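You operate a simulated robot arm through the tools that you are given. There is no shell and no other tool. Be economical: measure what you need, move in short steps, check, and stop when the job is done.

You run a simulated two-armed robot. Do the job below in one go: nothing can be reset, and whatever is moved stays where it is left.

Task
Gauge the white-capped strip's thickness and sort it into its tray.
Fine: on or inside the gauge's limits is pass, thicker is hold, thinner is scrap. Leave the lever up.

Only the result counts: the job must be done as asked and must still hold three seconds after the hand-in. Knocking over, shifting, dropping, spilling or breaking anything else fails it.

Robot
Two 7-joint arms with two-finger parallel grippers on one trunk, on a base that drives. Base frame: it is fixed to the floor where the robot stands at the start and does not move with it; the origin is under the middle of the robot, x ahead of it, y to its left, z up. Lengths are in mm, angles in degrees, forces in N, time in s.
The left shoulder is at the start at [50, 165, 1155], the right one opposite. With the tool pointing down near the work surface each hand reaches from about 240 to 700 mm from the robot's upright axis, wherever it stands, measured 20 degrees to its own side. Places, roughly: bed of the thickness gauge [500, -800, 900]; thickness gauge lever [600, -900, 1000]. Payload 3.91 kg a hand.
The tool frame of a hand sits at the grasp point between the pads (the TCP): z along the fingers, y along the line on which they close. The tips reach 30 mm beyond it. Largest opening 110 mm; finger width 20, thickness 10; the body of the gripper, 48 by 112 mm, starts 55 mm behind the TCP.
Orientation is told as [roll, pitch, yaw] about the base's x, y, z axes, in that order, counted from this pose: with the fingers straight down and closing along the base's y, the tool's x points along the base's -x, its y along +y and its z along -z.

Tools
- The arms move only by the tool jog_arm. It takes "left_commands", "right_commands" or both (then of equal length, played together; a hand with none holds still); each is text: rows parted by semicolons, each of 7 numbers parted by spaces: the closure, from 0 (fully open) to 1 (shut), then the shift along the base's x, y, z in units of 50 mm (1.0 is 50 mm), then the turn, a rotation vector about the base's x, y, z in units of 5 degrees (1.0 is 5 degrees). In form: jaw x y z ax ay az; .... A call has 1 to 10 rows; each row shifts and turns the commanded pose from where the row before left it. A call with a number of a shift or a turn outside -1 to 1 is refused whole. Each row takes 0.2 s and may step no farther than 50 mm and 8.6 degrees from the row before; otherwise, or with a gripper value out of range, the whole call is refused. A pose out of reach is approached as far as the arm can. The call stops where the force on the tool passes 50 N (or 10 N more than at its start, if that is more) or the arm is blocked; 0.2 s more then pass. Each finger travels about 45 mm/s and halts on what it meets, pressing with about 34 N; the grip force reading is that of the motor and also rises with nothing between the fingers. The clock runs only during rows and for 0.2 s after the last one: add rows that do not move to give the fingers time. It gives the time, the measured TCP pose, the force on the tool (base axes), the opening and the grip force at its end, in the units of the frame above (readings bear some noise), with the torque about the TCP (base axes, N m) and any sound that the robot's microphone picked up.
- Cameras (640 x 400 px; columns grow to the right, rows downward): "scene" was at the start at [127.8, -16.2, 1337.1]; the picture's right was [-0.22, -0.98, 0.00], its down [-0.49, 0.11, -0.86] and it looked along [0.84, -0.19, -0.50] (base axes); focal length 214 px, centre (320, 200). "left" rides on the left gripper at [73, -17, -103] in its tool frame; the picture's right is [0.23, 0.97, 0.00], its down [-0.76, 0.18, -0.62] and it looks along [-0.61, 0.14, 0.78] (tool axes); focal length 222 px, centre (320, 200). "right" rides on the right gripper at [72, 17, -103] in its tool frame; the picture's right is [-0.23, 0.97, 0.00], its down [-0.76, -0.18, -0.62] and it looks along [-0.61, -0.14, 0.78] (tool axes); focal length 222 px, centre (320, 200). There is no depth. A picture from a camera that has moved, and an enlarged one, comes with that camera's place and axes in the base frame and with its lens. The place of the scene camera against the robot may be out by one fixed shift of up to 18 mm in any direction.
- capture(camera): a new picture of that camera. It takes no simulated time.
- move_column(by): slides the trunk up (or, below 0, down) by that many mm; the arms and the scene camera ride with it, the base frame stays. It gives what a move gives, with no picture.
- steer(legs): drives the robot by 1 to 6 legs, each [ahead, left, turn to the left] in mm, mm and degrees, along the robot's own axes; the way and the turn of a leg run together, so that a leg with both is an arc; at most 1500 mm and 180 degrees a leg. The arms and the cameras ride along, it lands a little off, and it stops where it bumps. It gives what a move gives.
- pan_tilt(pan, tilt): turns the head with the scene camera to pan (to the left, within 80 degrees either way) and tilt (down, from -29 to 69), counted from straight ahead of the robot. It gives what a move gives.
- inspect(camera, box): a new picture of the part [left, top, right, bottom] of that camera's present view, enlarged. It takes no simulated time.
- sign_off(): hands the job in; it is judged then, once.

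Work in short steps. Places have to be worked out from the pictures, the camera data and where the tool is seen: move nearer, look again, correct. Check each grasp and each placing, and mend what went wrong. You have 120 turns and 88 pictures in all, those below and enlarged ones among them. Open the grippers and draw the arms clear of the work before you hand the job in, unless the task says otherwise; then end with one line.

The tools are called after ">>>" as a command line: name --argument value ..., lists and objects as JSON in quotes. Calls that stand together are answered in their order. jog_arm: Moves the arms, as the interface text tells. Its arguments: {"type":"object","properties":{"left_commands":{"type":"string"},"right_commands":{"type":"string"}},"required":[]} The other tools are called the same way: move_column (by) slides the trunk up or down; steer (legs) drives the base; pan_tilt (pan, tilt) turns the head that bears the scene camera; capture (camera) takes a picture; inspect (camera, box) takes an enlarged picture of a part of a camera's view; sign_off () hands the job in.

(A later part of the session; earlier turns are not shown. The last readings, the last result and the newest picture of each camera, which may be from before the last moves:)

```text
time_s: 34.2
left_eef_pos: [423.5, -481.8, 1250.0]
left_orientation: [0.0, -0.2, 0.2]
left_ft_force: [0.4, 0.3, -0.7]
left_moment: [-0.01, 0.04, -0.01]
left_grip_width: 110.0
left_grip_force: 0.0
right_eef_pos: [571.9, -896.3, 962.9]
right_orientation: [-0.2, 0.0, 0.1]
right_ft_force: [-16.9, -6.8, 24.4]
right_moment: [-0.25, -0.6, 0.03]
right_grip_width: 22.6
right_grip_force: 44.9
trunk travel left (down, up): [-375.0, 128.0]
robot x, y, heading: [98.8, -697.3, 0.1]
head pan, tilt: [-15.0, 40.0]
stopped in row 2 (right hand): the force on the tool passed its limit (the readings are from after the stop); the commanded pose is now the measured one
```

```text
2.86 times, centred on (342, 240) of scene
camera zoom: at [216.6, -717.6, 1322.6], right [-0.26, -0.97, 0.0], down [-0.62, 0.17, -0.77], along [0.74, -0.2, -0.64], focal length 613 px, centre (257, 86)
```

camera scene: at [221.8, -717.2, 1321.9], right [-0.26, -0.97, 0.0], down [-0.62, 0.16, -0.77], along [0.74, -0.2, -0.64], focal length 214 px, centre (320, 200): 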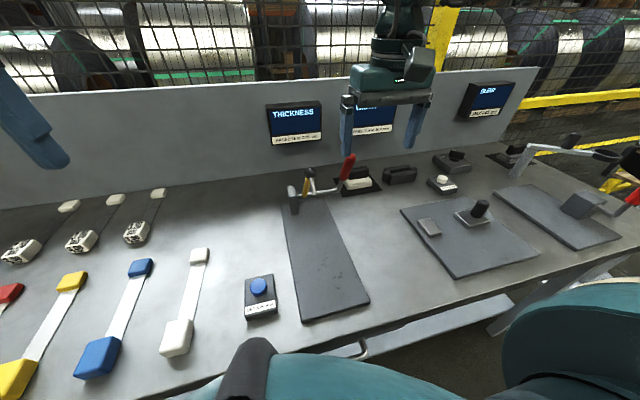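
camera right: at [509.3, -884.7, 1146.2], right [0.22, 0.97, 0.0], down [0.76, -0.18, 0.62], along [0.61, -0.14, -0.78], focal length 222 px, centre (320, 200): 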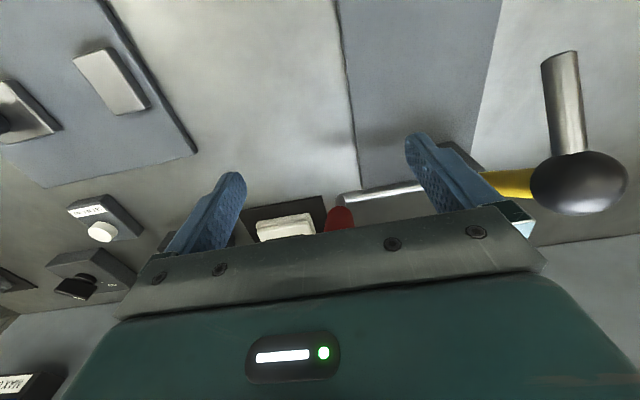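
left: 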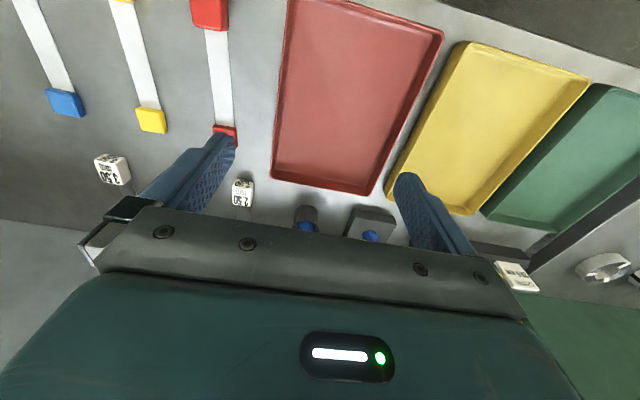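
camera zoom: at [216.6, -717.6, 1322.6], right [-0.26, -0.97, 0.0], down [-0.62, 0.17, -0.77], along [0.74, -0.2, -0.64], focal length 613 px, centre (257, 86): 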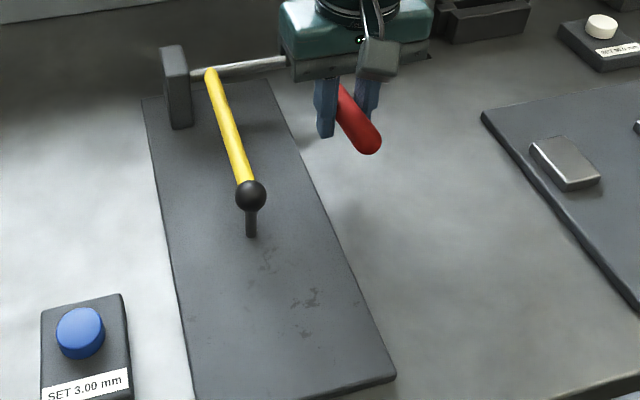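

The lever met resistance; the stylus appears at the bed near (513,-791). I hold a moment and zoom in on the stylus tip and display.

>>> jog_arm --right_commands "1 0 0 0 0 0 0; 1 0 0 0 0 0 0; 1 0 0 0 0 0 0; 1 0 0 0 0 0 0; 1 0 0 0 0 0 0"

>>> inspect --camera "scene" --box '[250, 100, 370, 300]'

>>> inspect --camera "scene" --box '[290, 190, 370, 240]'

```text
time_s: 35.4
left_eef_pos: [420.2, -482.0, 1250.3]
left_orientation: [0.0, -0.2, 0.1]
left_ft_force: [-0.2, -0.2, -1.4]
left_moment: [0.02, 0.0, 0.01]
left_grip_width: 110.1
left_grip_force: 0.1
right_eef_pos: [571.8, -896.7, 963.0]
right_orientation: [-0.4, -0.3, 0.0]
right_ft_force: [-19.3, -11.1, 37.4]
right_moment: [-0.02, -0.23, -0.09]
right_grip_width: 22.4
right_grip_force: 45.0
trunk travel left (down, up): [-375.0, 128.0]
robot x, y, heading: [95.5, -698.3, 0.4]
head pan, tilt: [-15.0, 40.0]
```

```text
2.00 times, centred on (310, 200) of scene
camera zoom: at [215.3, -717.6, 1322.7], right [-0.26, -0.97, 0.0], down [-0.62, 0.17, -0.77], along [0.74, -0.2, -0.64], focal length 429 px, centre (340, 200)
```

zoom: 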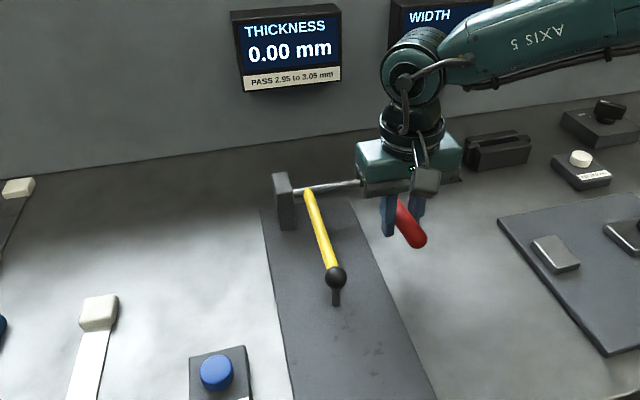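

```text
8.00 times, centred on (330, 215) of scene
camera zoom: at [215.3, -717.6, 1322.7], right [-0.26, -0.97, 0.0], down [-0.62, 0.17, -0.77], along [0.74, -0.2, -0.64], focal length 1716 px, centre (240, 80)
```

zoom: 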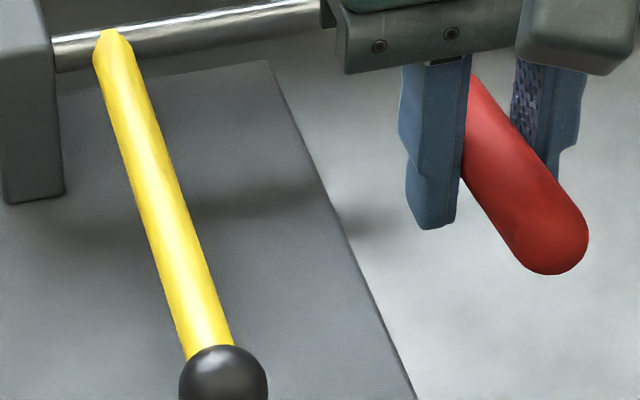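

The empty gauge reads 0.00 mm, so its zero is good. I return the lever up along the reverse arc.

>>> jog_arm --right_commands "1 0.108 0 0.302 0 0 0; 1 0.156 0 0.296 0 0 0; 1 0.198 0 0.27 0 0 0; 1 0.232 0 0.242 0 0 0; 1 0.264 0 0.206 0 0 0; 1 0.29 0 0.168 0 0 0; 1 0 0 0 0 0 0"

>>> inspect --camera "scene" --box '[230, 90, 454, 230]'

```text
time_s: 37.0
left_eef_pos: [425.5, -482.1, 1248.9]
left_orientation: [-0.2, -0.1, 0.2]
left_ft_force: [0.2, 0.6, 0.0]
left_moment: [-0.02, -0.01, 0.03]
left_grip_width: 110.1
left_grip_force: 0.2
right_eef_pos: [633.8, -897.9, 1033.4]
right_orientation: [-0.2, 0.3, 0.2]
right_ft_force: [-14.2, 3.7, -11.7]
right_moment: [-0.09, 1.73, 0.0]
right_grip_width: 22.5
right_grip_force: 45.1
right hand out of reach, approached as far as the arm can: row 6
trunk travel left (down, up): [-375.0, 128.0]
robot x, y, heading: [97.2, -701.5, -0.1]
head pan, tilt: [-15.0, 40.0]
```

```text
2.86 times, centred on (342, 160) of scene
camera zoom: at [220.1, -717.2, 1321.9], right [-0.26, -0.97, 0.0], down [-0.62, 0.17, -0.77], along [0.74, -0.2, -0.64], focal length 613 px, centre (257, 314)
```

zoom: 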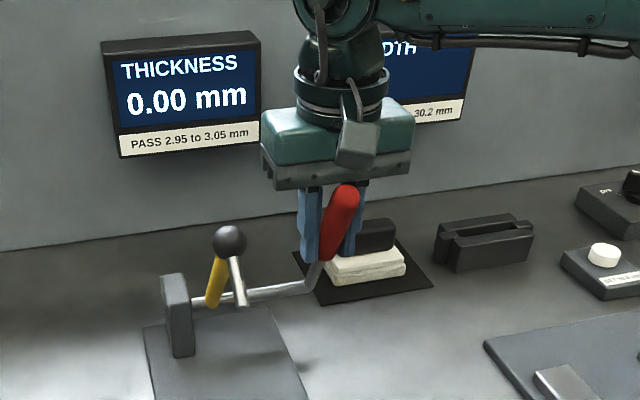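

The lever is back very nearly to its starting position. I open the fingers and check that it stays, then retreat toward the robot and up.

>>> jog_arm --right_commands "1 0.05 0 0.15 0 0 0; 0.6 0 0 0 0 0 0; 0.2 0 0 0 0 0 0; 0 0 0 0 0 0 0; 0 0 0 0 0 0 0; 0 0 0 0 0 0 0; 0 0 0 0 0 0 0"

>>> inspect --camera "scene" --box '[230, 90, 454, 230]'

```text
time_s: 38.6
left_eef_pos: [426.3, -481.0, 1248.3]
left_orientation: [0.0, 0.0, 0.3]
left_ft_force: [1.1, -0.3, -0.3]
left_moment: [-0.01, 0.02, 0.03]
left_grip_width: 109.7
left_grip_force: 0.1
right_eef_pos: [637.2, -898.9, 1041.3]
right_orientation: [-0.2, 0.0, 0.0]
right_ft_force: [-0.1, -0.9, 0.0]
right_moment: [0.0, 0.02, 0.0]
right_grip_width: 110.0
right_grip_force: 0.1
trunk travel left (down, up): [-375.0, 128.0]
robot x, y, heading: [99.9, -701.8, -0.0]
head pan, tilt: [-15.0, 40.0]
```

```text
2.86 times, centred on (342, 160) of scene
camera zoom: at [220.5, -717.5, 1322.0], right [-0.26, -0.97, 0.0], down [-0.62, 0.17, -0.77], along [0.74, -0.2, -0.64], focal length 613 px, centre (257, 314)
```

zoom: 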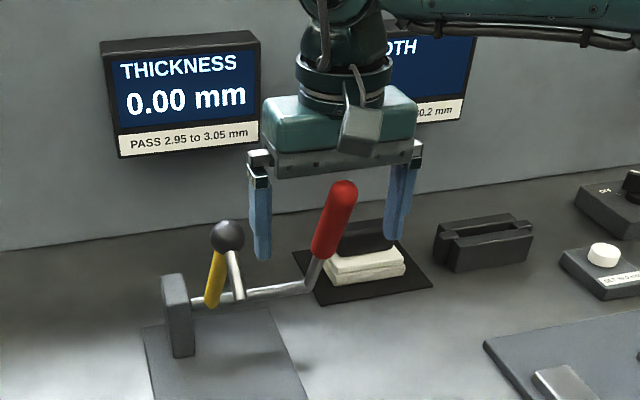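

The lever stays up by itself. I retreat the right hand to a clear place and bring the left hand over the white strip's big cap.

>>> jog_arm --right_commands "0 -0.9 0 0 0 0 0; 0 -0.9 0 0 0 0 0; 0 -0.8 -0.4 0.3 0 0 0; 0 -0.5 -0.6 0.5 0 0 0; 0 0 -0.7 0.5 0 0 0; 0 0 -0.6 0.5 0 0 0; 0 0 0 0 0 0 0" --left_commands "0 0 -0.2 -0.7 0 0 0; 0 0 -0.2 -0.7 0 0 0; 0 0 -0.1 -0.7 0 0 0; 0 0 0 -0.7 0 0 0; 0 0 0 -0.6 0 0 0; 0 0 0 -0.4 0 0 0; 0 0 0 0 0 0 0"

>>> capture --camera "left"

>>> inspect --camera "scene" --box '[100, 220, 292, 340]'

```text
time_s: 40.2
left_eef_pos: [427.3, -508.0, 1058.2]
left_orientation: [-0.1, -0.1, 0.2]
left_ft_force: [-0.3, -0.8, 0.6]
left_moment: [-0.03, -0.02, 0.04]
left_grip_width: 110.1
left_grip_force: 0.0
right_eef_pos: [482.0, -1014.2, 1132.7]
right_orientation: [-0.1, 0.3, 0.2]
right_ft_force: [0.1, -0.1, 0.5]
right_moment: [-0.02, -0.01, -0.01]
right_grip_width: 109.9
right_grip_force: 0.0
trunk travel left (down, up): [-375.0, 128.0]
robot x, y, heading: [100.9, -698.8, 0.1]
head pan, tilt: [-15.0, 40.0]
```

```text
47 pictures are left
camera left: at [354.9, -526.1, 1161.0], right [-0.23, 0.97, 0.0], down [0.76, 0.18, 0.62], along [0.61, 0.14, -0.78], focal length 222 px, centre (320, 200)
```

left: 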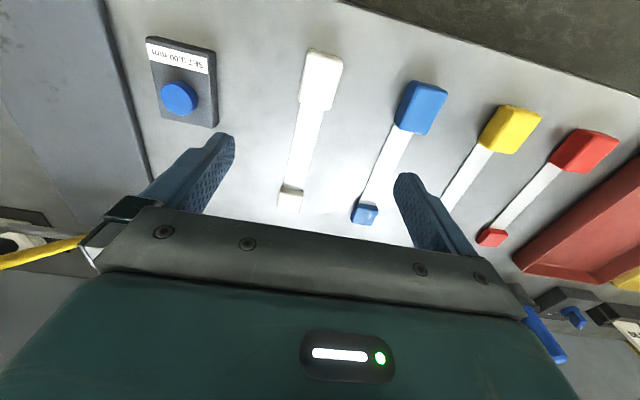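

```text
3.33 times, centred on (196, 280) of scene
camera zoom: at [220.6, -717.4, 1322.0], right [-0.26, -0.97, 0.0], down [-0.62, 0.17, -0.77], along [0.74, -0.2, -0.64], focal length 715 px, centre (733, -67)
```

zoom: 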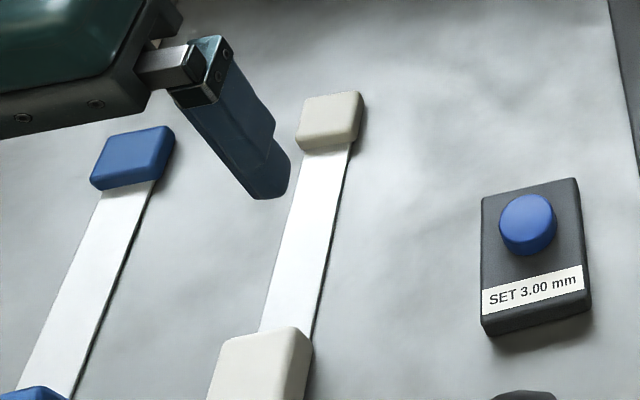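

The strip lies flat, big cap centre ≈ (402,-517), running to a small cap at ≈ (554,-524). I descend to just above the big cap and verify.

>>> jog_arm --left_commands "0 -0.25 -0.1 -0.6 0 0 0; 0 -0.25 -0.08 -0.7 0 0 0; 0 0 0 -0.7 0 0 0; 0 0 0 0 0 0 0"

>>> capture --camera "left"

```text
time_s: 41.2
left_eef_pos: [401.3, -515.0, 959.2]
left_orientation: [-0.1, 0.0, 0.3]
left_ft_force: [-0.5, 0.5, -0.2]
left_moment: [0.0, 0.0, 0.03]
left_grip_width: 110.1
left_grip_force: 0.0
right_eef_pos: [481.0, -1012.0, 1131.8]
right_orientation: [-0.2, 0.1, 0.0]
right_ft_force: [0.3, 0.0, 0.3]
right_moment: [-0.03, 0.01, 0.0]
right_grip_width: 110.0
right_grip_force: 0.1
trunk travel left (down, up): [-375.0, 128.0]
robot x, y, heading: [104.0, -697.4, 0.2]
head pan, tilt: [-15.0, 40.0]
```

```text
45 pictures are left
camera left: at [328.8, -533.0, 1061.8], right [-0.23, 0.97, 0.0], down [0.76, 0.18, 0.62], along [0.61, 0.14, -0.78], focal length 222 px, centre (320, 200)
```

left: 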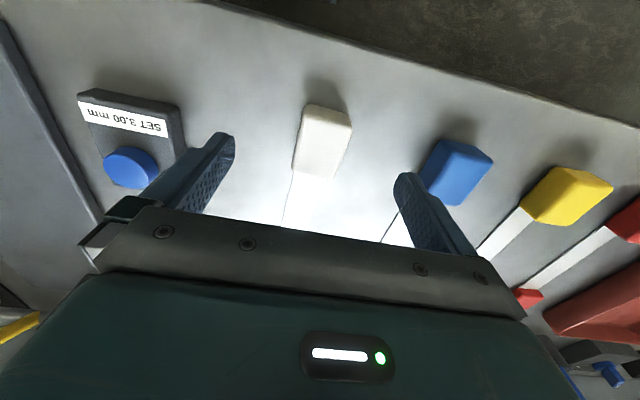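

The cap is centred between the fingers. I go down 43 mm and close.

>>> jog_arm --left_commands "0 -0.05 -0.02 -0.45 0 0 0; 0 0 0 -0.4 0 0 0; 0.5 0 0 0 0 0 0; 1 0 0 0 0 0 0; 1 0 0 0 0 0 0; 1 0 0 0 0 0 0; 1 0 0 0 0 0 0; 1 0 0 0 0 0 0"

>>> capture --camera "left"

```text
time_s: 43.0
left_eef_pos: [397.6, -516.2, 917.0]
left_orientation: [0.1, 0.1, 0.2]
left_ft_force: [-0.3, 0.4, -0.1]
left_moment: [0.05, 0.11, 0.0]
left_grip_width: 37.6
left_grip_force: 33.6
right_eef_pos: [480.7, -1013.6, 1131.9]
right_orientation: [-0.1, 0.0, 0.1]
right_ft_force: [0.2, 0.2, -0.1]
right_moment: [0.01, -0.03, 0.02]
right_grip_width: 109.8
right_grip_force: 0.1
trunk travel left (down, up): [-375.0, 128.0]
robot x, y, heading: [98.2, -697.9, 0.2]
head pan, tilt: [-15.0, 40.0]
```

```text
44 pictures are left
camera left: at [325.7, -533.7, 1019.1], right [-0.23, 0.97, 0.0], down [0.76, 0.18, 0.62], along [0.61, 0.14, -0.78], focal length 222 px, centre (320, 200)
```

left: 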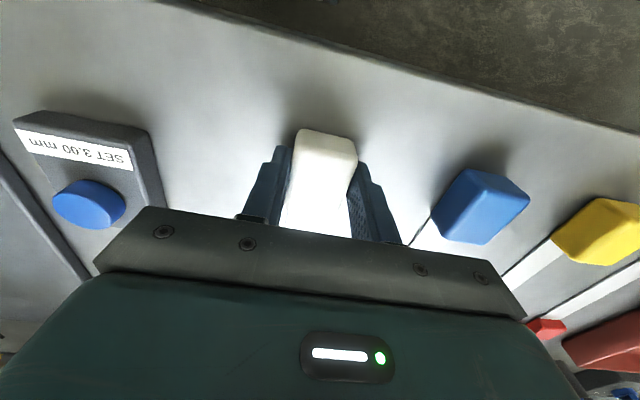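

Firm grasp (37.6 mm). I lift 80 mm and look at it, before carrying it to the bed.

>>> jog_arm --left_commands "1 0 0 0.3 0 0 0; 1 0 0 0.6 0 0 0; 1 0 0 0.7 0 0 0; 1 0 -0.8 0.2 0 0 0; 1 0.2 -0.8 0 0 0 0; 1 0 0 0 0 0 0"

>>> capture --camera "scene"

```text
time_s: 44.4
left_eef_pos: [406.9, -597.5, 1005.6]
left_orientation: [0.0, 0.0, 0.2]
left_ft_force: [0.8, 0.5, -1.6]
left_moment: [0.01, 0.11, 0.0]
left_grip_width: 37.3
left_grip_force: 33.8
right_eef_pos: [482.8, -1012.1, 1133.1]
right_orientation: [-0.1, 0.0, 0.1]
right_ft_force: [0.0, 0.8, -0.7]
right_moment: [-0.01, -0.04, 0.0]
right_grip_width: 109.9
right_grip_force: 0.1
trunk travel left (down, up): [-375.0, 128.0]
robot x, y, heading: [98.4, -700.6, 0.1]
head pan, tilt: [-15.0, 40.0]
```

```text
43 pictures are left
camera scene: at [220.5, -717.2, 1322.0], right [-0.26, -0.97, 0.0], down [-0.62, 0.17, -0.77], along [0.74, -0.2, -0.64], focal length 214 px, centre (320, 200)
```

scene: 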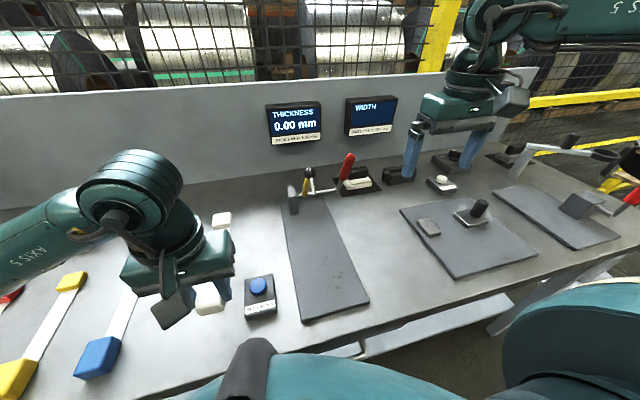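

The strip is held. I carry it over the bed, staying low under the raised stylus.

>>> jog_arm --left_commands "1 0.1 -0.8 -0.1 0 0 0; 1 0.1 -0.8 -0.2 0 0 0; 1 0.1 -0.8 -0.2 0 0 0; 1 0.1 -0.8 0 0 0 0; 1 0.1 -0.74 0 0 0 0; 1 0.08 0 -0.3 0 0 0; 1 0 0 0 0 0 0"

>>> capture --camera "scene"

>>> capture --camera "left"

```text
time_s: 46.0
left_eef_pos: [436.1, -794.1, 965.9]
left_orientation: [0.0, 0.0, 0.1]
left_ft_force: [-0.4, -0.7, -1.9]
left_moment: [0.01, 0.12, 0.0]
left_grip_width: 37.2
left_grip_force: 33.5
right_eef_pos: [481.9, -1014.2, 1132.2]
right_orientation: [-0.1, 0.1, 0.1]
right_ft_force: [0.4, -0.6, 0.5]
right_moment: [-0.02, 0.02, -0.02]
right_grip_width: 109.9
right_grip_force: 0.1
trunk travel left (down, up): [-375.0, 128.0]
robot x, y, heading: [98.7, -698.3, 0.2]
head pan, tilt: [-15.0, 40.0]
```

```text
42 pictures are left
camera scene: at [220.6, -717.7, 1322.0], right [-0.26, -0.97, 0.0], down [-0.62, 0.17, -0.77], along [0.74, -0.2, -0.64], focal length 214 px, centre (320, 200)
```

scene: 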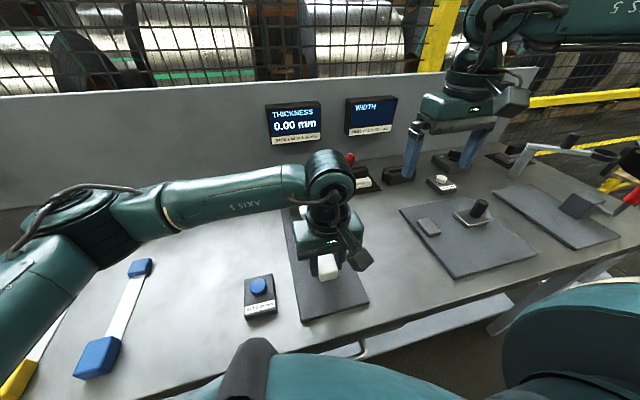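

```text
41 pictures are left
camera left: at [364.1, -811.4, 1068.4], right [-0.23, 0.97, 0.0], down [0.76, 0.18, 0.62], along [0.61, 0.14, -0.78], focal length 222 px, centre (320, 200)
```

left: 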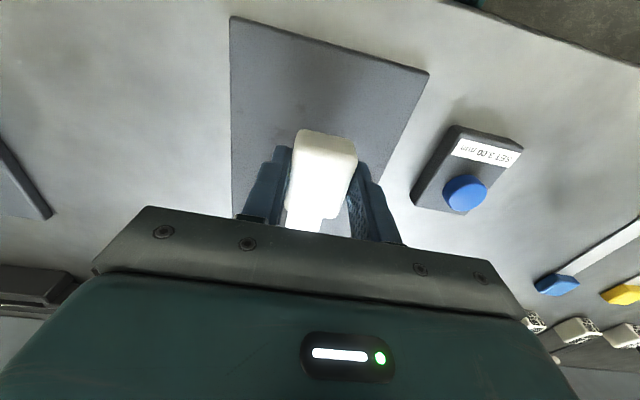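

Well aligned over the bed. I lower in steps, watching the z force.

>>> jog_arm --left_commands "1 0 0 -0.4 0 0 0; 1 0 0 -0.26 0 0 0; 1 0 0 -0.06 0 0 0; 1 0 0 0 0 0 0"

>>> jog_arm --left_commands "1 0 0 -0.06 0 0 0; 1 0 0 0 0 0 0"

```text
time_s: 47.0
left_eef_pos: [438.1, -792.8, 928.7]
left_orientation: [-0.1, 0.0, 0.2]
left_ft_force: [0.4, 0.0, -2.3]
left_moment: [-0.02, 0.14, 0.0]
left_grip_width: 37.3
left_grip_force: 34.0
right_eef_pos: [482.2, -1014.2, 1131.7]
right_orientation: [-0.2, 0.1, 0.1]
right_ft_force: [-0.1, 0.0, 0.2]
right_moment: [-0.02, -0.04, 0.01]
right_grip_width: 109.9
right_grip_force: 0.0
trunk travel left (down, up): [-375.0, 128.0]
robot x, y, heading: [95.8, -698.1, -0.0]
head pan, tilt: [-15.0, 40.0]
```

```text
time_s: 47.6
left_eef_pos: [437.5, -793.7, 928.5]
left_orientation: [0.0, -0.2, 0.3]
left_ft_force: [1.7, -0.5, 14.4]
left_moment: [0.32, -0.01, -0.03]
left_grip_width: 37.2
left_grip_force: 33.3
right_eef_pos: [480.9, -1013.4, 1133.0]
right_orientation: [-0.2, 0.1, 0.1]
right_ft_force: [-0.1, -0.1, -0.7]
right_moment: [0.0, -0.02, 0.05]
right_grip_width: 109.8
right_grip_force: 0.0
trunk travel left (down, up): [-375.0, 128.0]
robot x, y, heading: [97.9, -703.0, 0.3]
head pan, tilt: [-15.0, 40.0]
```

Contact at TCP z≈928. I release, rise straight up, and take the left hand away to the left.

>>> jog_arm --left_commands "0.8 0 0 0.02 0 0 0; 0.5 0 0 0 0 0 0; 0.4 0 0 0 0 0 0; 0.4 0 0 0 0 0 0; 0.4 0 0 0.6 0 0 0; 0.4 0 0.2 0.8 0 0 0; 0.4 0 0.7 0.6 0 0 0; 0.4 0 0.9 0.4 0 0 0; 0.4 0 0.9 0.3 0 0 0; 0.4 0 0.9 0.3 0 0 0"

>>> jog_arm --left_commands "0 0 0.9 0 0 0 0; 0 0 0.9 0 0 0 0; 0 0 0.8 0 0 0 0; 0 0 0 0 0 0 0"

>>> inspect --camera "scene" --box '[220, 160, 420, 320]'

```text
time_s: 49.8
left_eef_pos: [436.9, -615.1, 1076.8]
left_orientation: [-0.3, 0.0, 0.1]
left_ft_force: [-0.8, -0.1, 0.3]
left_moment: [-0.01, 0.03, 0.01]
left_grip_width: 66.1
left_grip_force: 0.1
right_eef_pos: [481.4, -1013.1, 1133.3]
right_orientation: [-0.3, 0.1, 0.0]
right_ft_force: [-0.6, 0.3, -0.4]
right_moment: [0.02, 0.0, 0.01]
right_grip_width: 110.0
right_grip_force: 0.0
trunk travel left (down, up): [-375.0, 128.0]
robot x, y, heading: [99.1, -700.7, 0.1]
head pan, tilt: [-15.0, 40.0]
```

```text
time_s: 50.8
left_eef_pos: [438.7, -483.5, 1077.6]
left_orientation: [-0.1, 0.0, 0.0]
left_ft_force: [0.0, -0.3, -1.3]
left_moment: [0.0, -0.03, 0.02]
left_grip_width: 109.9
left_grip_force: 0.1
right_eef_pos: [482.5, -1014.0, 1132.9]
right_orientation: [-0.2, 0.2, 0.2]
right_ft_force: [-0.6, -0.8, -0.2]
right_moment: [-0.04, 0.0, 0.0]
right_grip_width: 110.1
right_grip_force: 0.1
trunk travel left (down, up): [-375.0, 128.0]
robot x, y, heading: [98.1, -700.2, 0.3]
head pan, tilt: [-15.0, 40.0]
```

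```text
2.50 times, centred on (320, 240) of scene
camera zoom: at [220.7, -718.0, 1322.0], right [-0.26, -0.97, 0.0], down [-0.62, 0.17, -0.77], along [0.74, -0.2, -0.64], focal length 536 px, centre (320, 100)
```

zoom: 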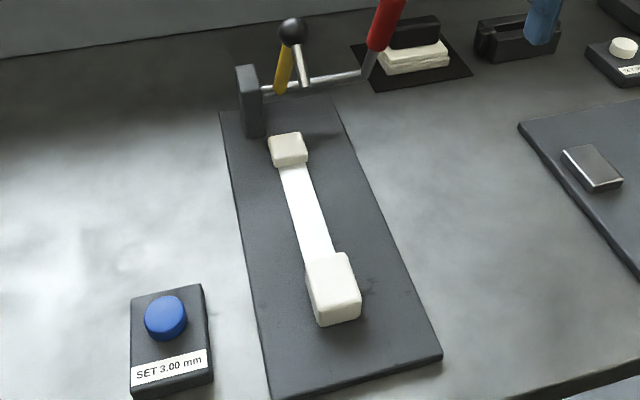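

The strip lies flat on the bed with its middle right where the stylus lands. I bring the right hand back to the lever along the reverse path.

>>> jog_arm --right_commands "0 0 0.6 -0.5 0 0 0; 0 0 0.7 -0.5 0 0 0; 0 0.5 0.6 -0.5 0 0 0; 0 0.8 0.4 -0.3 0 0 0; 0 0 0 0 0 0 0; 0 0.9 0 0 0 0 0; 0 0.9 0 0 0 0 0; 0 0 0 0 0 0 0"

>>> inspect --camera "scene" --box '[230, 90, 454, 230]'

```text
time_s: 52.6
left_eef_pos: [438.4, -481.9, 1076.9]
left_orientation: [-0.1, 0.0, 0.2]
left_ft_force: [-0.4, 1.0, -0.2]
left_moment: [0.03, 0.04, 0.01]
left_grip_width: 109.9
left_grip_force: 0.0
right_eef_pos: [636.6, -900.0, 1041.0]
right_orientation: [-0.2, 0.0, 0.1]
right_ft_force: [0.4, 0.0, 0.7]
right_moment: [-0.03, -0.04, -0.01]
right_grip_width: 110.0
right_grip_force: 0.1
trunk travel left (down, up): [-375.0, 128.0]
robot x, y, heading: [99.7, -700.5, 0.0]
head pan, tilt: [-15.0, 40.0]
```

```text
2.86 times, centred on (342, 160) of scene
camera zoom: at [220.1, -717.4, 1322.1], right [-0.26, -0.97, 0.0], down [-0.62, 0.17, -0.77], along [0.74, -0.2, -0.64], focal length 613 px, centre (257, 314)
```

zoom: 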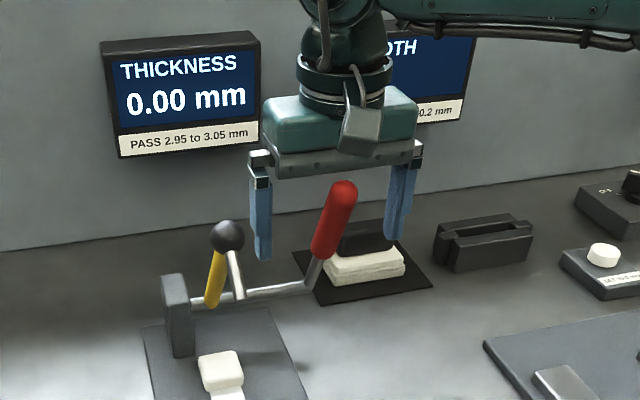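

I close on the handle and swing down through the same arc, slower at the end.

>>> jog_arm --right_commands "0.5 -0.1 0 0 0 0 0; 1 0 0 0 0 0 0; 1 0 0 0 0 0 0; 1 0 0 0 0 0 0; 1 0 0 0 0 0 0; 1 0 0 0 0 0 0"

>>> jog_arm --right_commands "1 -0.294 0 -0.184 0 0 0; 1 -0.264 0 -0.222 0 0 0; 1 -0.232 0 -0.258 0 0 0; 1 -0.194 0 -0.286 0 0 0; 1 -0.13 0 -0.31 0 0 0; 1 0.01 0 -0.16 0 0 0; 1 0.02 0 -0.1 0 0 0; 1 0 0 0 0 0 0"

>>> inspect --camera "scene" --box '[250, 100, 370, 300]'

```text
time_s: 54.0
left_eef_pos: [437.8, -480.9, 1077.3]
left_orientation: [-0.1, -0.1, 0.2]
left_ft_force: [0.3, 0.5, 0.1]
left_moment: [0.04, 0.01, -0.01]
left_grip_width: 109.9
left_grip_force: 0.0
right_eef_pos: [632.9, -897.9, 1040.7]
right_orientation: [-0.2, 0.1, 0.2]
right_ft_force: [1.2, 8.3, -2.8]
right_moment: [0.22, -0.08, 0.1]
right_grip_width: 22.4
right_grip_force: 37.2
trunk travel left (down, up): [-375.0, 128.0]
robot x, y, heading: [100.2, -696.9, 0.1]
head pan, tilt: [-15.0, 40.0]
```

```text
time_s: 55.8
left_eef_pos: [437.0, -481.3, 1076.5]
left_orientation: [-0.3, -0.2, 0.2]
left_ft_force: [0.2, -0.3, 0.3]
left_moment: [-0.01, -0.02, -0.06]
left_grip_width: 109.8
left_grip_force: 0.1
right_eef_pos: [572.7, -897.9, 967.5]
right_orientation: [-0.4, 0.3, 0.2]
right_ft_force: [-22.4, 14.6, 11.8]
right_moment: [0.19, -0.77, -0.01]
right_grip_width: 22.5
right_grip_force: 45.4
trunk travel left (down, up): [-375.0, 128.0]
robot x, y, heading: [97.6, -699.6, 0.0]
head pan, tilt: [-15.0, 40.0]
```

```text
2.00 times, centred on (310, 200) of scene
camera zoom: at [216.6, -715.5, 1322.4], right [-0.26, -0.97, 0.0], down [-0.62, 0.16, -0.77], along [0.74, -0.2, -0.64], focal length 429 px, centre (340, 200)
```

zoom: 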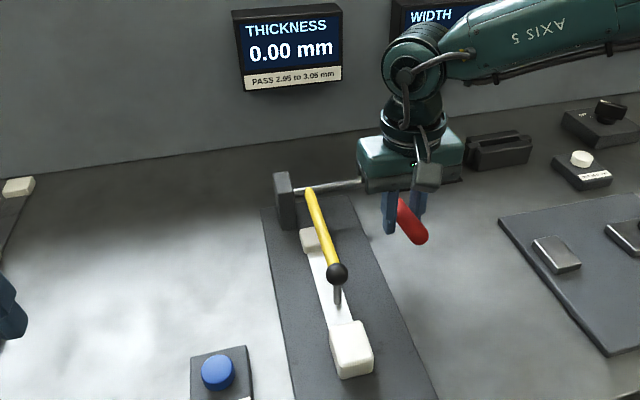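

The stylus is over the strip's middle, but the reading has not updated. I ease down a little and hold.

>>> jog_arm --right_commands "1 -0.04 0 -0.08 0 0 0; 1 0 0 0 0 0 0; 1 0 0 0 0 0 0; 1 0 0 0 0 0 0; 1 0 0 0 0 0 0; 1 0 0 0 0 0 0"

>>> inspect --camera "scene" --box '[250, 100, 370, 300]'

```text
time_s: 57.2
left_eef_pos: [435.6, -481.3, 1078.4]
left_orientation: [-0.2, -0.4, 0.2]
left_ft_force: [0.2, -0.9, -0.1]
left_moment: [0.02, 0.03, -0.02]
left_grip_width: 110.0
left_grip_force: 0.0
right_eef_pos: [572.8, -896.7, 965.2]
right_orientation: [-0.1, 0.0, 0.0]
right_ft_force: [-20.1, 8.2, 31.0]
right_moment: [0.04, 0.27, -0.04]
right_grip_width: 22.3
right_grip_force: 44.4
trunk travel left (down, up): [-375.0, 128.0]
robot x, y, heading: [100.0, -697.8, 0.0]
head pan, tilt: [-15.0, 40.0]
```

```text
2.00 times, centred on (310, 200) of scene
camera zoom: at [215.8, -715.6, 1322.6], right [-0.26, -0.97, 0.0], down [-0.62, 0.16, -0.77], along [0.74, -0.2, -0.64], focal length 429 px, centre (340, 200)
```

zoom: 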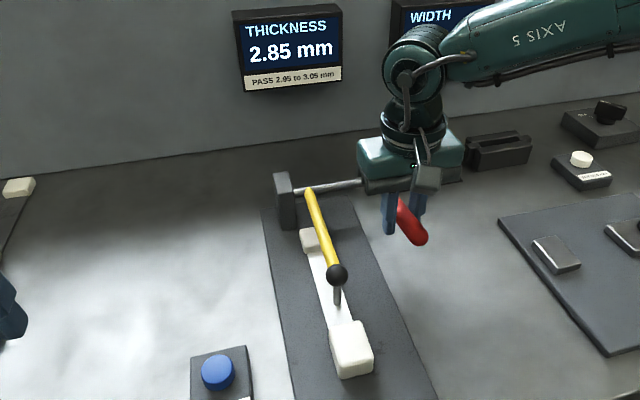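

The strip reads 2.85 mm, below the limit. But the gauge has a SET function and masters, so it may be out of adjustment in span; I'll verify it against the 3.00 master. First I raise the lever.

>>> jog_arm --right_commands "1 0.108 0 0.302 0 0 0; 1 0.156 0 0.296 0 0 0; 1 0.198 0 0.27 0 0 0; 1 0.232 0 0.242 0 0 0; 1 0.264 0 0.206 0 0 0; 1 0.27 0 0.19 0 0 0; 1 0.02 0 0.08 0 0 0; 1 0 0 0 0 0 0"

>>> jog_arm --right_commands "0.5 0 0 0 0 0 0; 0 0 0 0 0 0 0; 0 0 0 0 0 0 0; 0 0 0 0 0 0 0; 0 -0.9 0 0 0 0 0; 0 -0.9 0 0 0 0 0; 0 -0.8 -0.4 0.3 0 0 0; 0 -0.5 -0.6 0.5 0 0 0; 0 0 -0.7 0.5 0 0 0; 0 0 -0.6 0.5 0 0 0"

>>> capture --camera "scene"

```text
time_s: 59.0
left_eef_pos: [439.2, -482.1, 1076.3]
left_orientation: [-0.1, 0.1, 0.2]
left_ft_force: [0.8, 0.0, 0.4]
left_moment: [0.04, 0.0, 0.01]
left_grip_width: 110.0
left_grip_force: 0.1
right_eef_pos: [633.9, -897.9, 1035.8]
right_orientation: [-0.2, 0.9, 0.4]
right_ft_force: [-16.3, 15.8, -35.8]
right_moment: [-0.03, 1.02, -0.11]
right_grip_width: 22.4
right_grip_force: 44.7
trunk travel left (down, up): [-375.0, 128.0]
robot x, y, heading: [99.9, -699.3, -0.1]
head pan, tilt: [-15.0, 40.0]
```

```text
time_s: 61.2
left_eef_pos: [439.0, -482.6, 1076.2]
left_orientation: [0.0, 0.0, 0.2]
left_ft_force: [0.2, 0.2, -0.7]
left_moment: [0.01, 0.03, 0.03]
left_grip_width: 110.1
left_grip_force: 0.1
right_eef_pos: [481.6, -1014.5, 1130.7]
right_orientation: [-0.2, 0.2, 0.0]
right_ft_force: [0.0, -0.2, -0.3]
right_moment: [-0.01, 0.02, 0.02]
right_grip_width: 109.9
right_grip_force: 0.0
trunk travel left (down, up): [-375.0, 128.0]
robot x, y, heading: [96.1, -701.8, 0.3]
head pan, tilt: [-15.0, 40.0]
```

```text
36 pictures are left
camera scene: at [220.2, -717.8, 1322.0], right [-0.26, -0.97, 0.0], down [-0.62, 0.17, -0.77], along [0.74, -0.2, -0.64], focal length 214 px, centre (320, 200)
```

scene: 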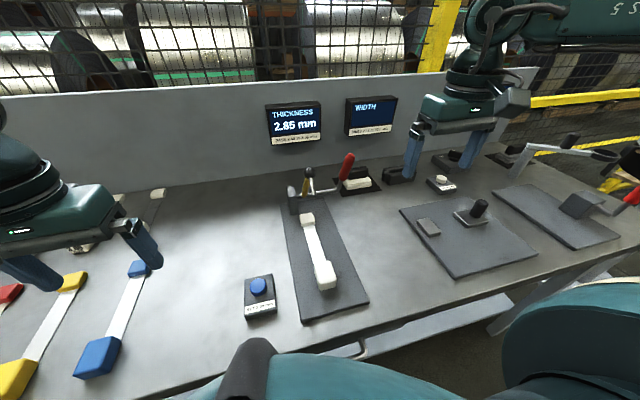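

I take the strip off the bed with the left hand, reversing the placing path.

>>> jog_arm --left_commands "0.2 0 -0.9 0 0 0 0; 0.4 0 -0.9 0 0 0 0; 0.4 0 -0.9 0 0 0 0; 0.4 0 -0.9 0 0 0 0; 0.4 0 -0.9 0 0 0 0; 0.4 0 -0.9 0 0 0 0; 0.4 0 -0.82 0 0 0 0; 0.4 -0.02 0 -0.8 0 0 0; 0.4 0 0 -0.9 0 0 0; 0.4 0 0 0 0 0 0"

>>> capture --camera "left"

```text
time_s: 63.4
left_eef_pos: [436.9, -794.8, 992.5]
left_orientation: [-0.1, -0.1, 0.1]
left_ft_force: [-0.3, 0.1, -0.2]
left_moment: [0.01, 0.04, 0.01]
left_grip_width: 65.9
left_grip_force: 0.1
right_eef_pos: [482.6, -1014.2, 1131.7]
right_orientation: [-0.2, 0.1, 0.1]
right_ft_force: [-0.9, 0.4, -0.5]
right_moment: [-0.01, -0.04, 0.02]
right_grip_width: 110.0
right_grip_force: 0.1
trunk travel left (down, up): [-375.0, 128.0]
robot x, y, heading: [97.6, -701.3, 0.3]
head pan, tilt: [-15.0, 40.0]
```

```text
35 pictures are left
camera left: at [364.6, -812.2, 1095.0], right [-0.23, 0.97, 0.0], down [0.76, 0.18, 0.62], along [0.61, 0.14, -0.78], focal length 222 px, centre (320, 200)
```

left: 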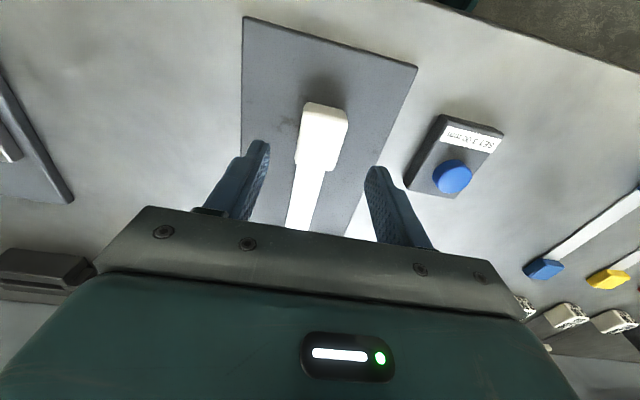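

The cap is between the fingers. I go down, close, and lift.

>>> jog_arm --left_commands "0.4 0 0 -0.8 0 0 0; 0.4 0 0 -0.46 0 0 0; 0.8 0 0 0 0 0 0; 1 0 0 0 0 0 0; 1 0 0 0 0 0 0; 1 0 0 0 0 0 0; 1 0 0 0.3 0 0 0; 1 0 0 0.5 0 0 0; 1 0 0 0 0 0 0"

>>> jog_arm --left_commands "1 -0.1 0.8 0.2 0 0 0; 1 -0.1 0.8 0.3 0 0 0; 1 -0.1 0.8 0.3 0 0 0; 1 -0.1 0.8 0 0 0 0; 1 -0.1 0.8 0 0 0 0; 1 -0.1 0.8 0 0 0 0; 1 -0.1 0.76 0 0 0 0; 1 -0.06 0 -0.5 0 0 0; 1 0 0 0 0 0 0"

>>> capture --camera "left"

```text
time_s: 65.4
left_eef_pos: [438.6, -794.2, 968.0]
left_orientation: [0.0, 0.0, 0.1]
left_ft_force: [-0.1, -0.6, -2.1]
left_moment: [0.01, 0.08, -0.03]
left_grip_width: 37.3
left_grip_force: 33.5
right_eef_pos: [482.1, -1015.4, 1131.0]
right_orientation: [-0.2, 0.1, 0.1]
right_ft_force: [-0.2, -0.1, 0.1]
right_moment: [-0.03, -0.04, 0.01]
right_grip_width: 110.1
right_grip_force: 0.0
trunk travel left (down, up): [-375.0, 128.0]
robot x, y, heading: [96.9, -700.8, -0.1]
head pan, tilt: [-15.0, 40.0]
```

```text
time_s: 67.4
left_eef_pos: [399.5, -515.3, 984.3]
left_orientation: [0.0, 0.1, 0.2]
left_ft_force: [0.2, -0.6, -2.0]
left_moment: [-0.02, 0.1, 0.06]
left_grip_width: 37.2
left_grip_force: 34.5
right_eef_pos: [482.6, -1014.6, 1131.4]
right_orientation: [-0.2, 0.0, 0.2]
right_ft_force: [-0.2, -0.7, -0.1]
right_moment: [-0.01, 0.03, 0.03]
right_grip_width: 110.1
right_grip_force: 0.0
trunk travel left (down, up): [-375.0, 128.0]
robot x, y, heading: [98.6, -695.0, 0.1]
head pan, tilt: [-15.0, 40.0]
```

```text
34 pictures are left
camera left: at [327.1, -533.4, 1087.3], right [-0.23, 0.97, 0.0], down [0.76, 0.18, 0.62], along [0.61, 0.14, -0.78], focal length 222 px, centre (320, 200)
```

left: 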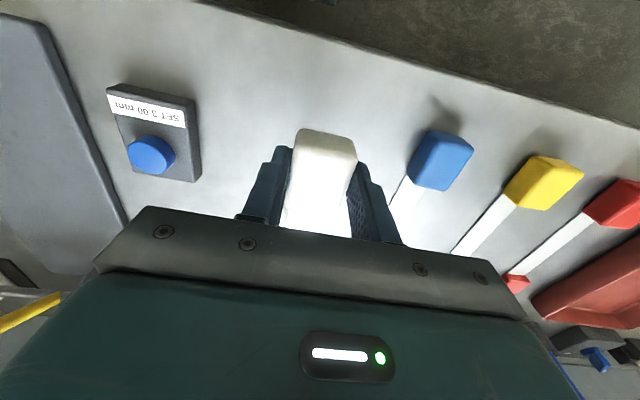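

I set it back at its home spot: lower 66 mm, release partially, rise.

>>> jog_arm --left_commands "1 0 0 -0.7 0 0 0; 1 0 0 -0.55 0 0 0; 1 0 0 -0.08 0 0 0; 1 0 0 0 0 0 0; 0.8 0 0 0 0 0 0; 0.4 0 0 0 0 0 0; 0.4 0 0 0 0 0 0; 0.4 0 0 0.8 0 0 0; 0.4 0 0 1 0 0 0; 0.4 0 0 1 0 0 0"

>>> capture --camera "left"

>>> capture --camera "scene"

```text
time_s: 69.6
left_eef_pos: [399.4, -514.4, 1059.5]
left_orientation: [-0.1, 0.0, 0.2]
left_ft_force: [-0.7, -0.3, -1.1]
left_moment: [-0.01, -0.01, 0.01]
left_grip_width: 66.4
left_grip_force: 0.1
right_eef_pos: [482.7, -1015.8, 1131.6]
right_orientation: [-0.2, 0.1, 0.1]
right_ft_force: [0.6, 0.1, 0.4]
right_moment: [-0.03, 0.0, -0.02]
right_grip_width: 109.9
right_grip_force: 0.0
trunk travel left (down, up): [-375.0, 128.0]
robot x, y, heading: [100.3, -702.9, 0.1]
head pan, tilt: [-15.0, 40.0]
```

```text
33 pictures are left
camera left: at [327.2, -532.1, 1162.7], right [-0.23, 0.97, 0.0], down [0.76, 0.18, 0.62], along [0.61, 0.14, -0.78], focal length 222 px, centre (320, 200)
```

left: 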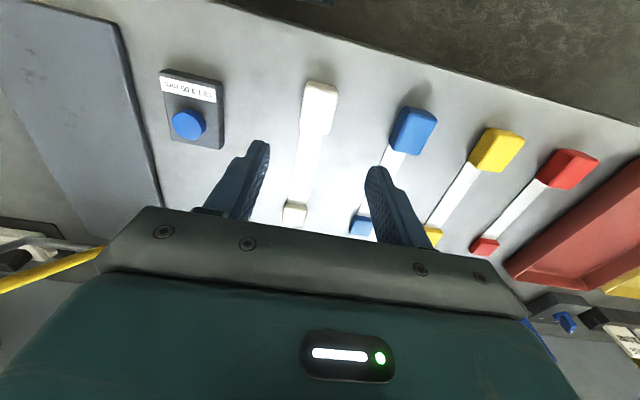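

```text
32 pictures are left
camera scene: at [220.3, -717.9, 1322.0], right [-0.26, -0.97, 0.0], down [-0.62, 0.17, -0.77], along [0.74, -0.2, -0.64], focal length 214 px, centre (320, 200)
```

scene: 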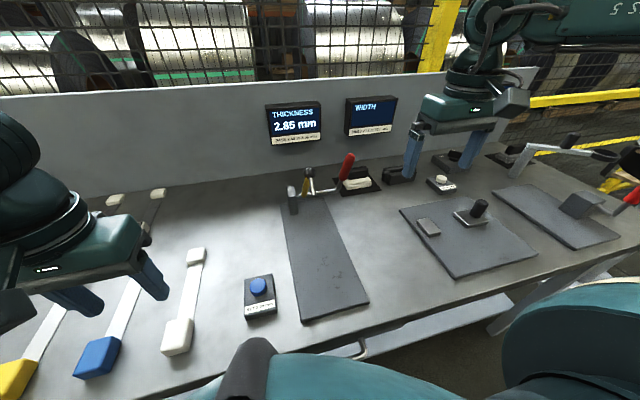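

The strip is back flat. The middle master should be at ≈ (690,-246). I drive left 270 mm to reach it, then look.

>>> steer --legs '[[0, 270, 0]]'

>>> pan_tilt --pan 10 --tilt 32

>>> jog_arm --left_commands "0 0.9 0 0 0 0 0; 0 0.9 0 0 0 0 0; 0 0.8 0 0 0 0 0; 0 0.5 0 0 0 0 0; 0 0 0 0 0 0 0"

>>> capture --camera "left"

>>> capture --camera "scene"

```text
time_s: 71.5
left_eef_pos: [397.2, -241.1, 1059.7]
left_orientation: [-0.1, 0.0, 0.5]
left_ft_force: [0.8, 0.5, 0.1]
left_moment: [0.0, 0.02, -0.03]
left_grip_width: 65.8
left_grip_force: 0.2
right_eef_pos: [482.9, -740.7, 1130.6]
right_orientation: [-0.3, 0.1, 0.5]
right_ft_force: [0.9, 0.2, 0.3]
right_moment: [0.03, -0.02, -0.01]
right_grip_width: 109.9
right_grip_force: 0.1
trunk travel left (down, up): [-375.0, 128.0]
robot x, y, heading: [96.2, -427.9, 0.4]
head pan, tilt: [-15.0, 40.0]
```

```text
time_s: 72.4
left_eef_pos: [397.9, -241.9, 1059.5]
left_orientation: [-0.1, 0.0, 0.5]
left_ft_force: [0.0, -0.9, 0.7]
left_moment: [0.0, -0.01, -0.01]
left_grip_width: 66.2
left_grip_force: 0.1
right_eef_pos: [482.6, -741.4, 1132.2]
right_orientation: [-0.2, 0.2, 0.3]
right_ft_force: [0.4, 0.0, -0.6]
right_moment: [-0.01, 0.01, -0.03]
right_grip_width: 110.1
right_grip_force: 0.0
trunk travel left (down, up): [-375.0, 128.0]
robot x, y, heading: [94.6, -430.2, 0.4]
head pan, tilt: [10.0, 32.0]
```

```text
time_s: 73.6
left_eef_pos: [555.4, -242.2, 1059.1]
left_orientation: [0.0, -0.1, 0.5]
left_ft_force: [0.6, 0.4, -0.4]
left_moment: [0.0, -0.03, -0.03]
left_grip_width: 110.0
left_grip_force: 0.0
right_eef_pos: [482.2, -741.7, 1131.7]
right_orientation: [-0.2, 0.0, 0.3]
right_ft_force: [0.4, -0.1, 0.1]
right_moment: [0.0, 0.05, -0.02]
right_grip_width: 109.9
right_grip_force: 0.0
trunk travel left (down, up): [-375.0, 128.0]
robot x, y, heading: [96.5, -428.2, 0.3]
head pan, tilt: [10.0, 32.0]
```

```text
31 pictures are left
camera left: at [482.2, -260.0, 1162.1], right [-0.24, 0.97, 0.0], down [0.76, 0.18, 0.62], along [0.61, 0.15, -0.78], focal length 222 px, centre (320, 200)
```

left: 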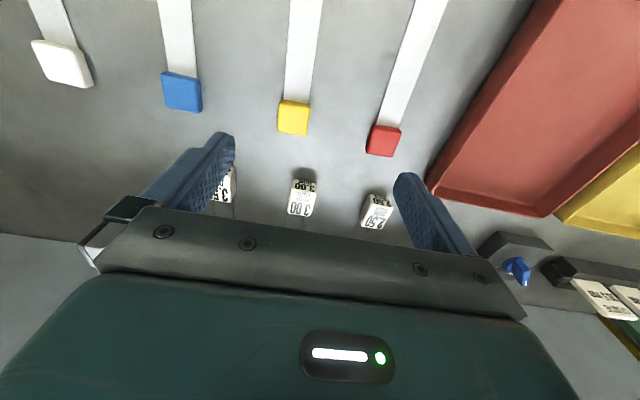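

```text
30 pictures are left
camera scene: at [225.3, -407.9, 1334.2], right [0.18, -0.98, 0.0], down [-0.52, -0.1, -0.85], along [0.83, 0.15, -0.53], focal length 214 px, centre (320, 200)
```

scene: 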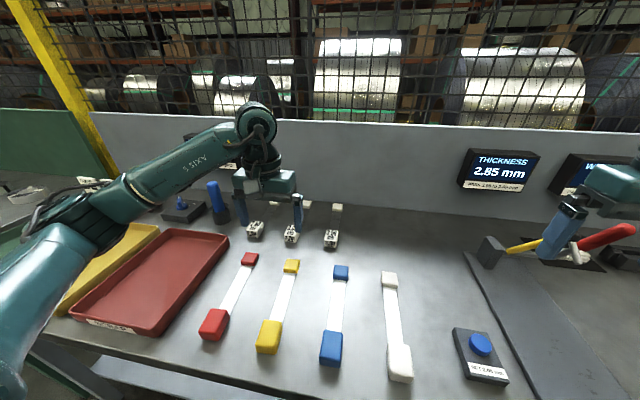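

The middle master is labelled 3.00, top centre ≈ (695,-237). I lower to z≈985, half-close the jaws and advance over it.

>>> jog_arm --left_commands "0.3 0 0 -0.8 0 0 0; 0.4 0 0.1 -0.7 0 0 0; 0.4 0.8 0 0 0 0 0; 0.4 0.8 0 0 0 0 0; 0.4 0.8 0 0 0 0 0; 0.4 0.3 0 0 0 0 0; 0.4 0 0 0 0 0 0"

>>> capture --camera "left"

```text
time_s: 75.2
left_eef_pos: [688.8, -238.4, 983.8]
left_orientation: [0.0, 0.0, 0.5]
left_ft_force: [0.1, -0.7, 0.0]
left_moment: [0.04, 0.02, 0.01]
left_grip_width: 66.3
left_grip_force: 0.1
right_eef_pos: [482.5, -740.3, 1131.8]
right_orientation: [-0.2, 0.1, 0.3]
right_ft_force: [-0.2, 0.1, -0.7]
right_moment: [-0.03, 0.01, -0.01]
right_grip_width: 110.3
right_grip_force: 0.1
trunk travel left (down, up): [-375.0, 128.0]
robot x, y, heading: [96.4, -424.8, 0.4]
head pan, tilt: [10.0, 32.0]
```

```text
29 pictures are left
camera left: at [616.6, -254.8, 1087.6], right [-0.23, 0.97, 0.0], down [0.76, 0.18, 0.62], along [0.61, 0.15, -0.78], focal length 222 px, centre (320, 200)
```

left: 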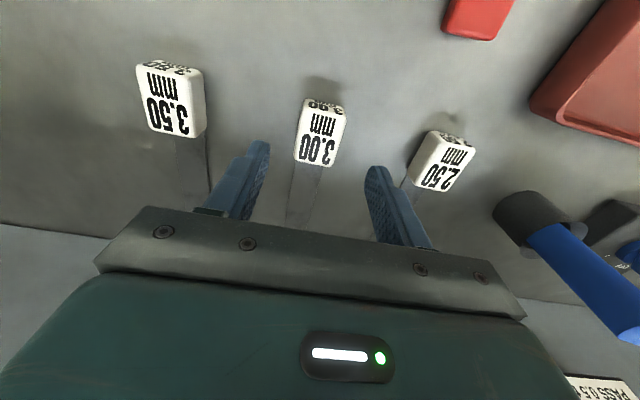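

Centred. I descend to z≈917 and grip.

>>> jog_arm --left_commands "0.4 0.04 0 -0.7 0 0 0; 0.4 0 0 -0.63 0 0 0; 0.8 0 0 0 0 0 0; 1 0 0 0 0 0 0; 1 0 0 0 0 0 0; 1 0 0 0 0 0 0; 1 0 0 0 0 0 0"

>>> capture --camera "left"

```text
time_s: 76.8
left_eef_pos: [690.3, -235.3, 918.0]
left_orientation: [0.1, 0.1, 0.4]
left_ft_force: [-0.4, -0.5, -0.1]
left_moment: [0.02, -0.15, -0.08]
left_grip_width: 37.5
left_grip_force: 34.0
right_eef_pos: [482.7, -741.5, 1132.0]
right_orientation: [-0.3, 0.1, 0.4]
right_ft_force: [0.4, 0.1, 0.4]
right_moment: [0.0, 0.02, 0.0]
right_grip_width: 109.7
right_grip_force: 0.1
trunk travel left (down, up): [-375.0, 128.0]
robot x, y, heading: [97.8, -426.6, 0.3]
head pan, tilt: [10.0, 32.0]
```

```text
28 pictures are left
camera left: at [617.7, -254.2, 1020.4], right [-0.24, 0.97, 0.0], down [0.76, 0.18, 0.62], along [0.61, 0.15, -0.78], focal length 222 px, centre (320, 200)
```

left: 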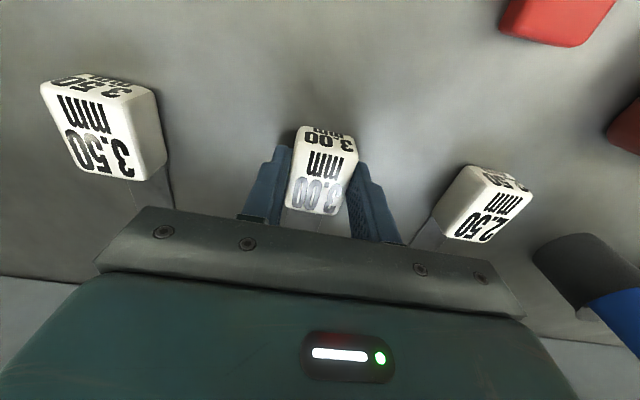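

Gripped. I lift it, draw it back to x≈437, then drive right 272 mm.

>>> jog_arm --left_commands "1 0 0 0.4 0 0 0; 1 0 0 0.9 0 0 0; 1 -0.8 0 0.3 0 0 0; 1 -0.9 0 0 0 0 0; 1 -0.9 0 0 0 0 0; 1 -0.9 0 0 0 0 0; 1 -0.9 0 0 0 0 0; 1 -0.66 0 0 0 0 0; 1 0 0 0 0 0 0"

>>> steer --legs '[[0, -272, 0]]'

>>> pan_tilt --pan -15 --tilt 40

```text
time_s: 78.8
left_eef_pos: [438.0, -237.4, 997.5]
left_orientation: [0.0, 0.0, 0.5]
left_ft_force: [0.9, 1.0, -1.4]
left_moment: [0.01, 0.08, 0.02]
left_grip_width: 37.1
left_grip_force: 34.0
right_eef_pos: [482.2, -741.4, 1130.2]
right_orientation: [-0.1, 0.0, 0.4]
right_ft_force: [0.5, 0.0, 0.3]
right_moment: [0.0, 0.02, -0.01]
right_grip_width: 110.0
right_grip_force: 0.1
trunk travel left (down, up): [-375.0, 128.0]
robot x, y, heading: [100.0, -427.1, 0.6]
head pan, tilt: [10.0, 32.0]
```

```text
time_s: 80.7
left_eef_pos: [439.8, -510.8, 998.6]
left_orientation: [0.0, 0.1, 0.5]
left_ft_force: [0.1, 0.7, -0.5]
left_moment: [0.0, 0.09, 0.0]
left_grip_width: 37.3
left_grip_force: 33.7
right_eef_pos: [483.9, -1015.7, 1131.3]
right_orientation: [-0.2, 0.1, 0.2]
right_ft_force: [0.3, -0.1, 0.1]
right_moment: [-0.01, 0.01, 0.0]
right_grip_width: 110.2
right_grip_force: 0.0
trunk travel left (down, up): [-375.0, 128.0]
robot x, y, heading: [100.1, -702.9, 0.3]
head pan, tilt: [10.0, 32.0]
```

```text
time_s: 81.6
left_eef_pos: [440.1, -510.6, 998.9]
left_orientation: [0.0, -0.1, 0.4]
left_ft_force: [0.2, -0.4, -1.6]
left_moment: [-0.01, 0.09, -0.01]
left_grip_width: 37.2
left_grip_force: 34.6
right_eef_pos: [485.0, -1015.4, 1130.7]
right_orientation: [-0.3, 0.2, 0.3]
right_ft_force: [0.0, -0.1, -0.5]
right_moment: [-0.03, -0.03, 0.01]
right_grip_width: 110.1
right_grip_force: 0.0
trunk travel left (down, up): [-375.0, 128.0]
robot x, y, heading: [102.3, -702.9, 0.2]
head pan, tilt: [-15.0, 40.0]
```

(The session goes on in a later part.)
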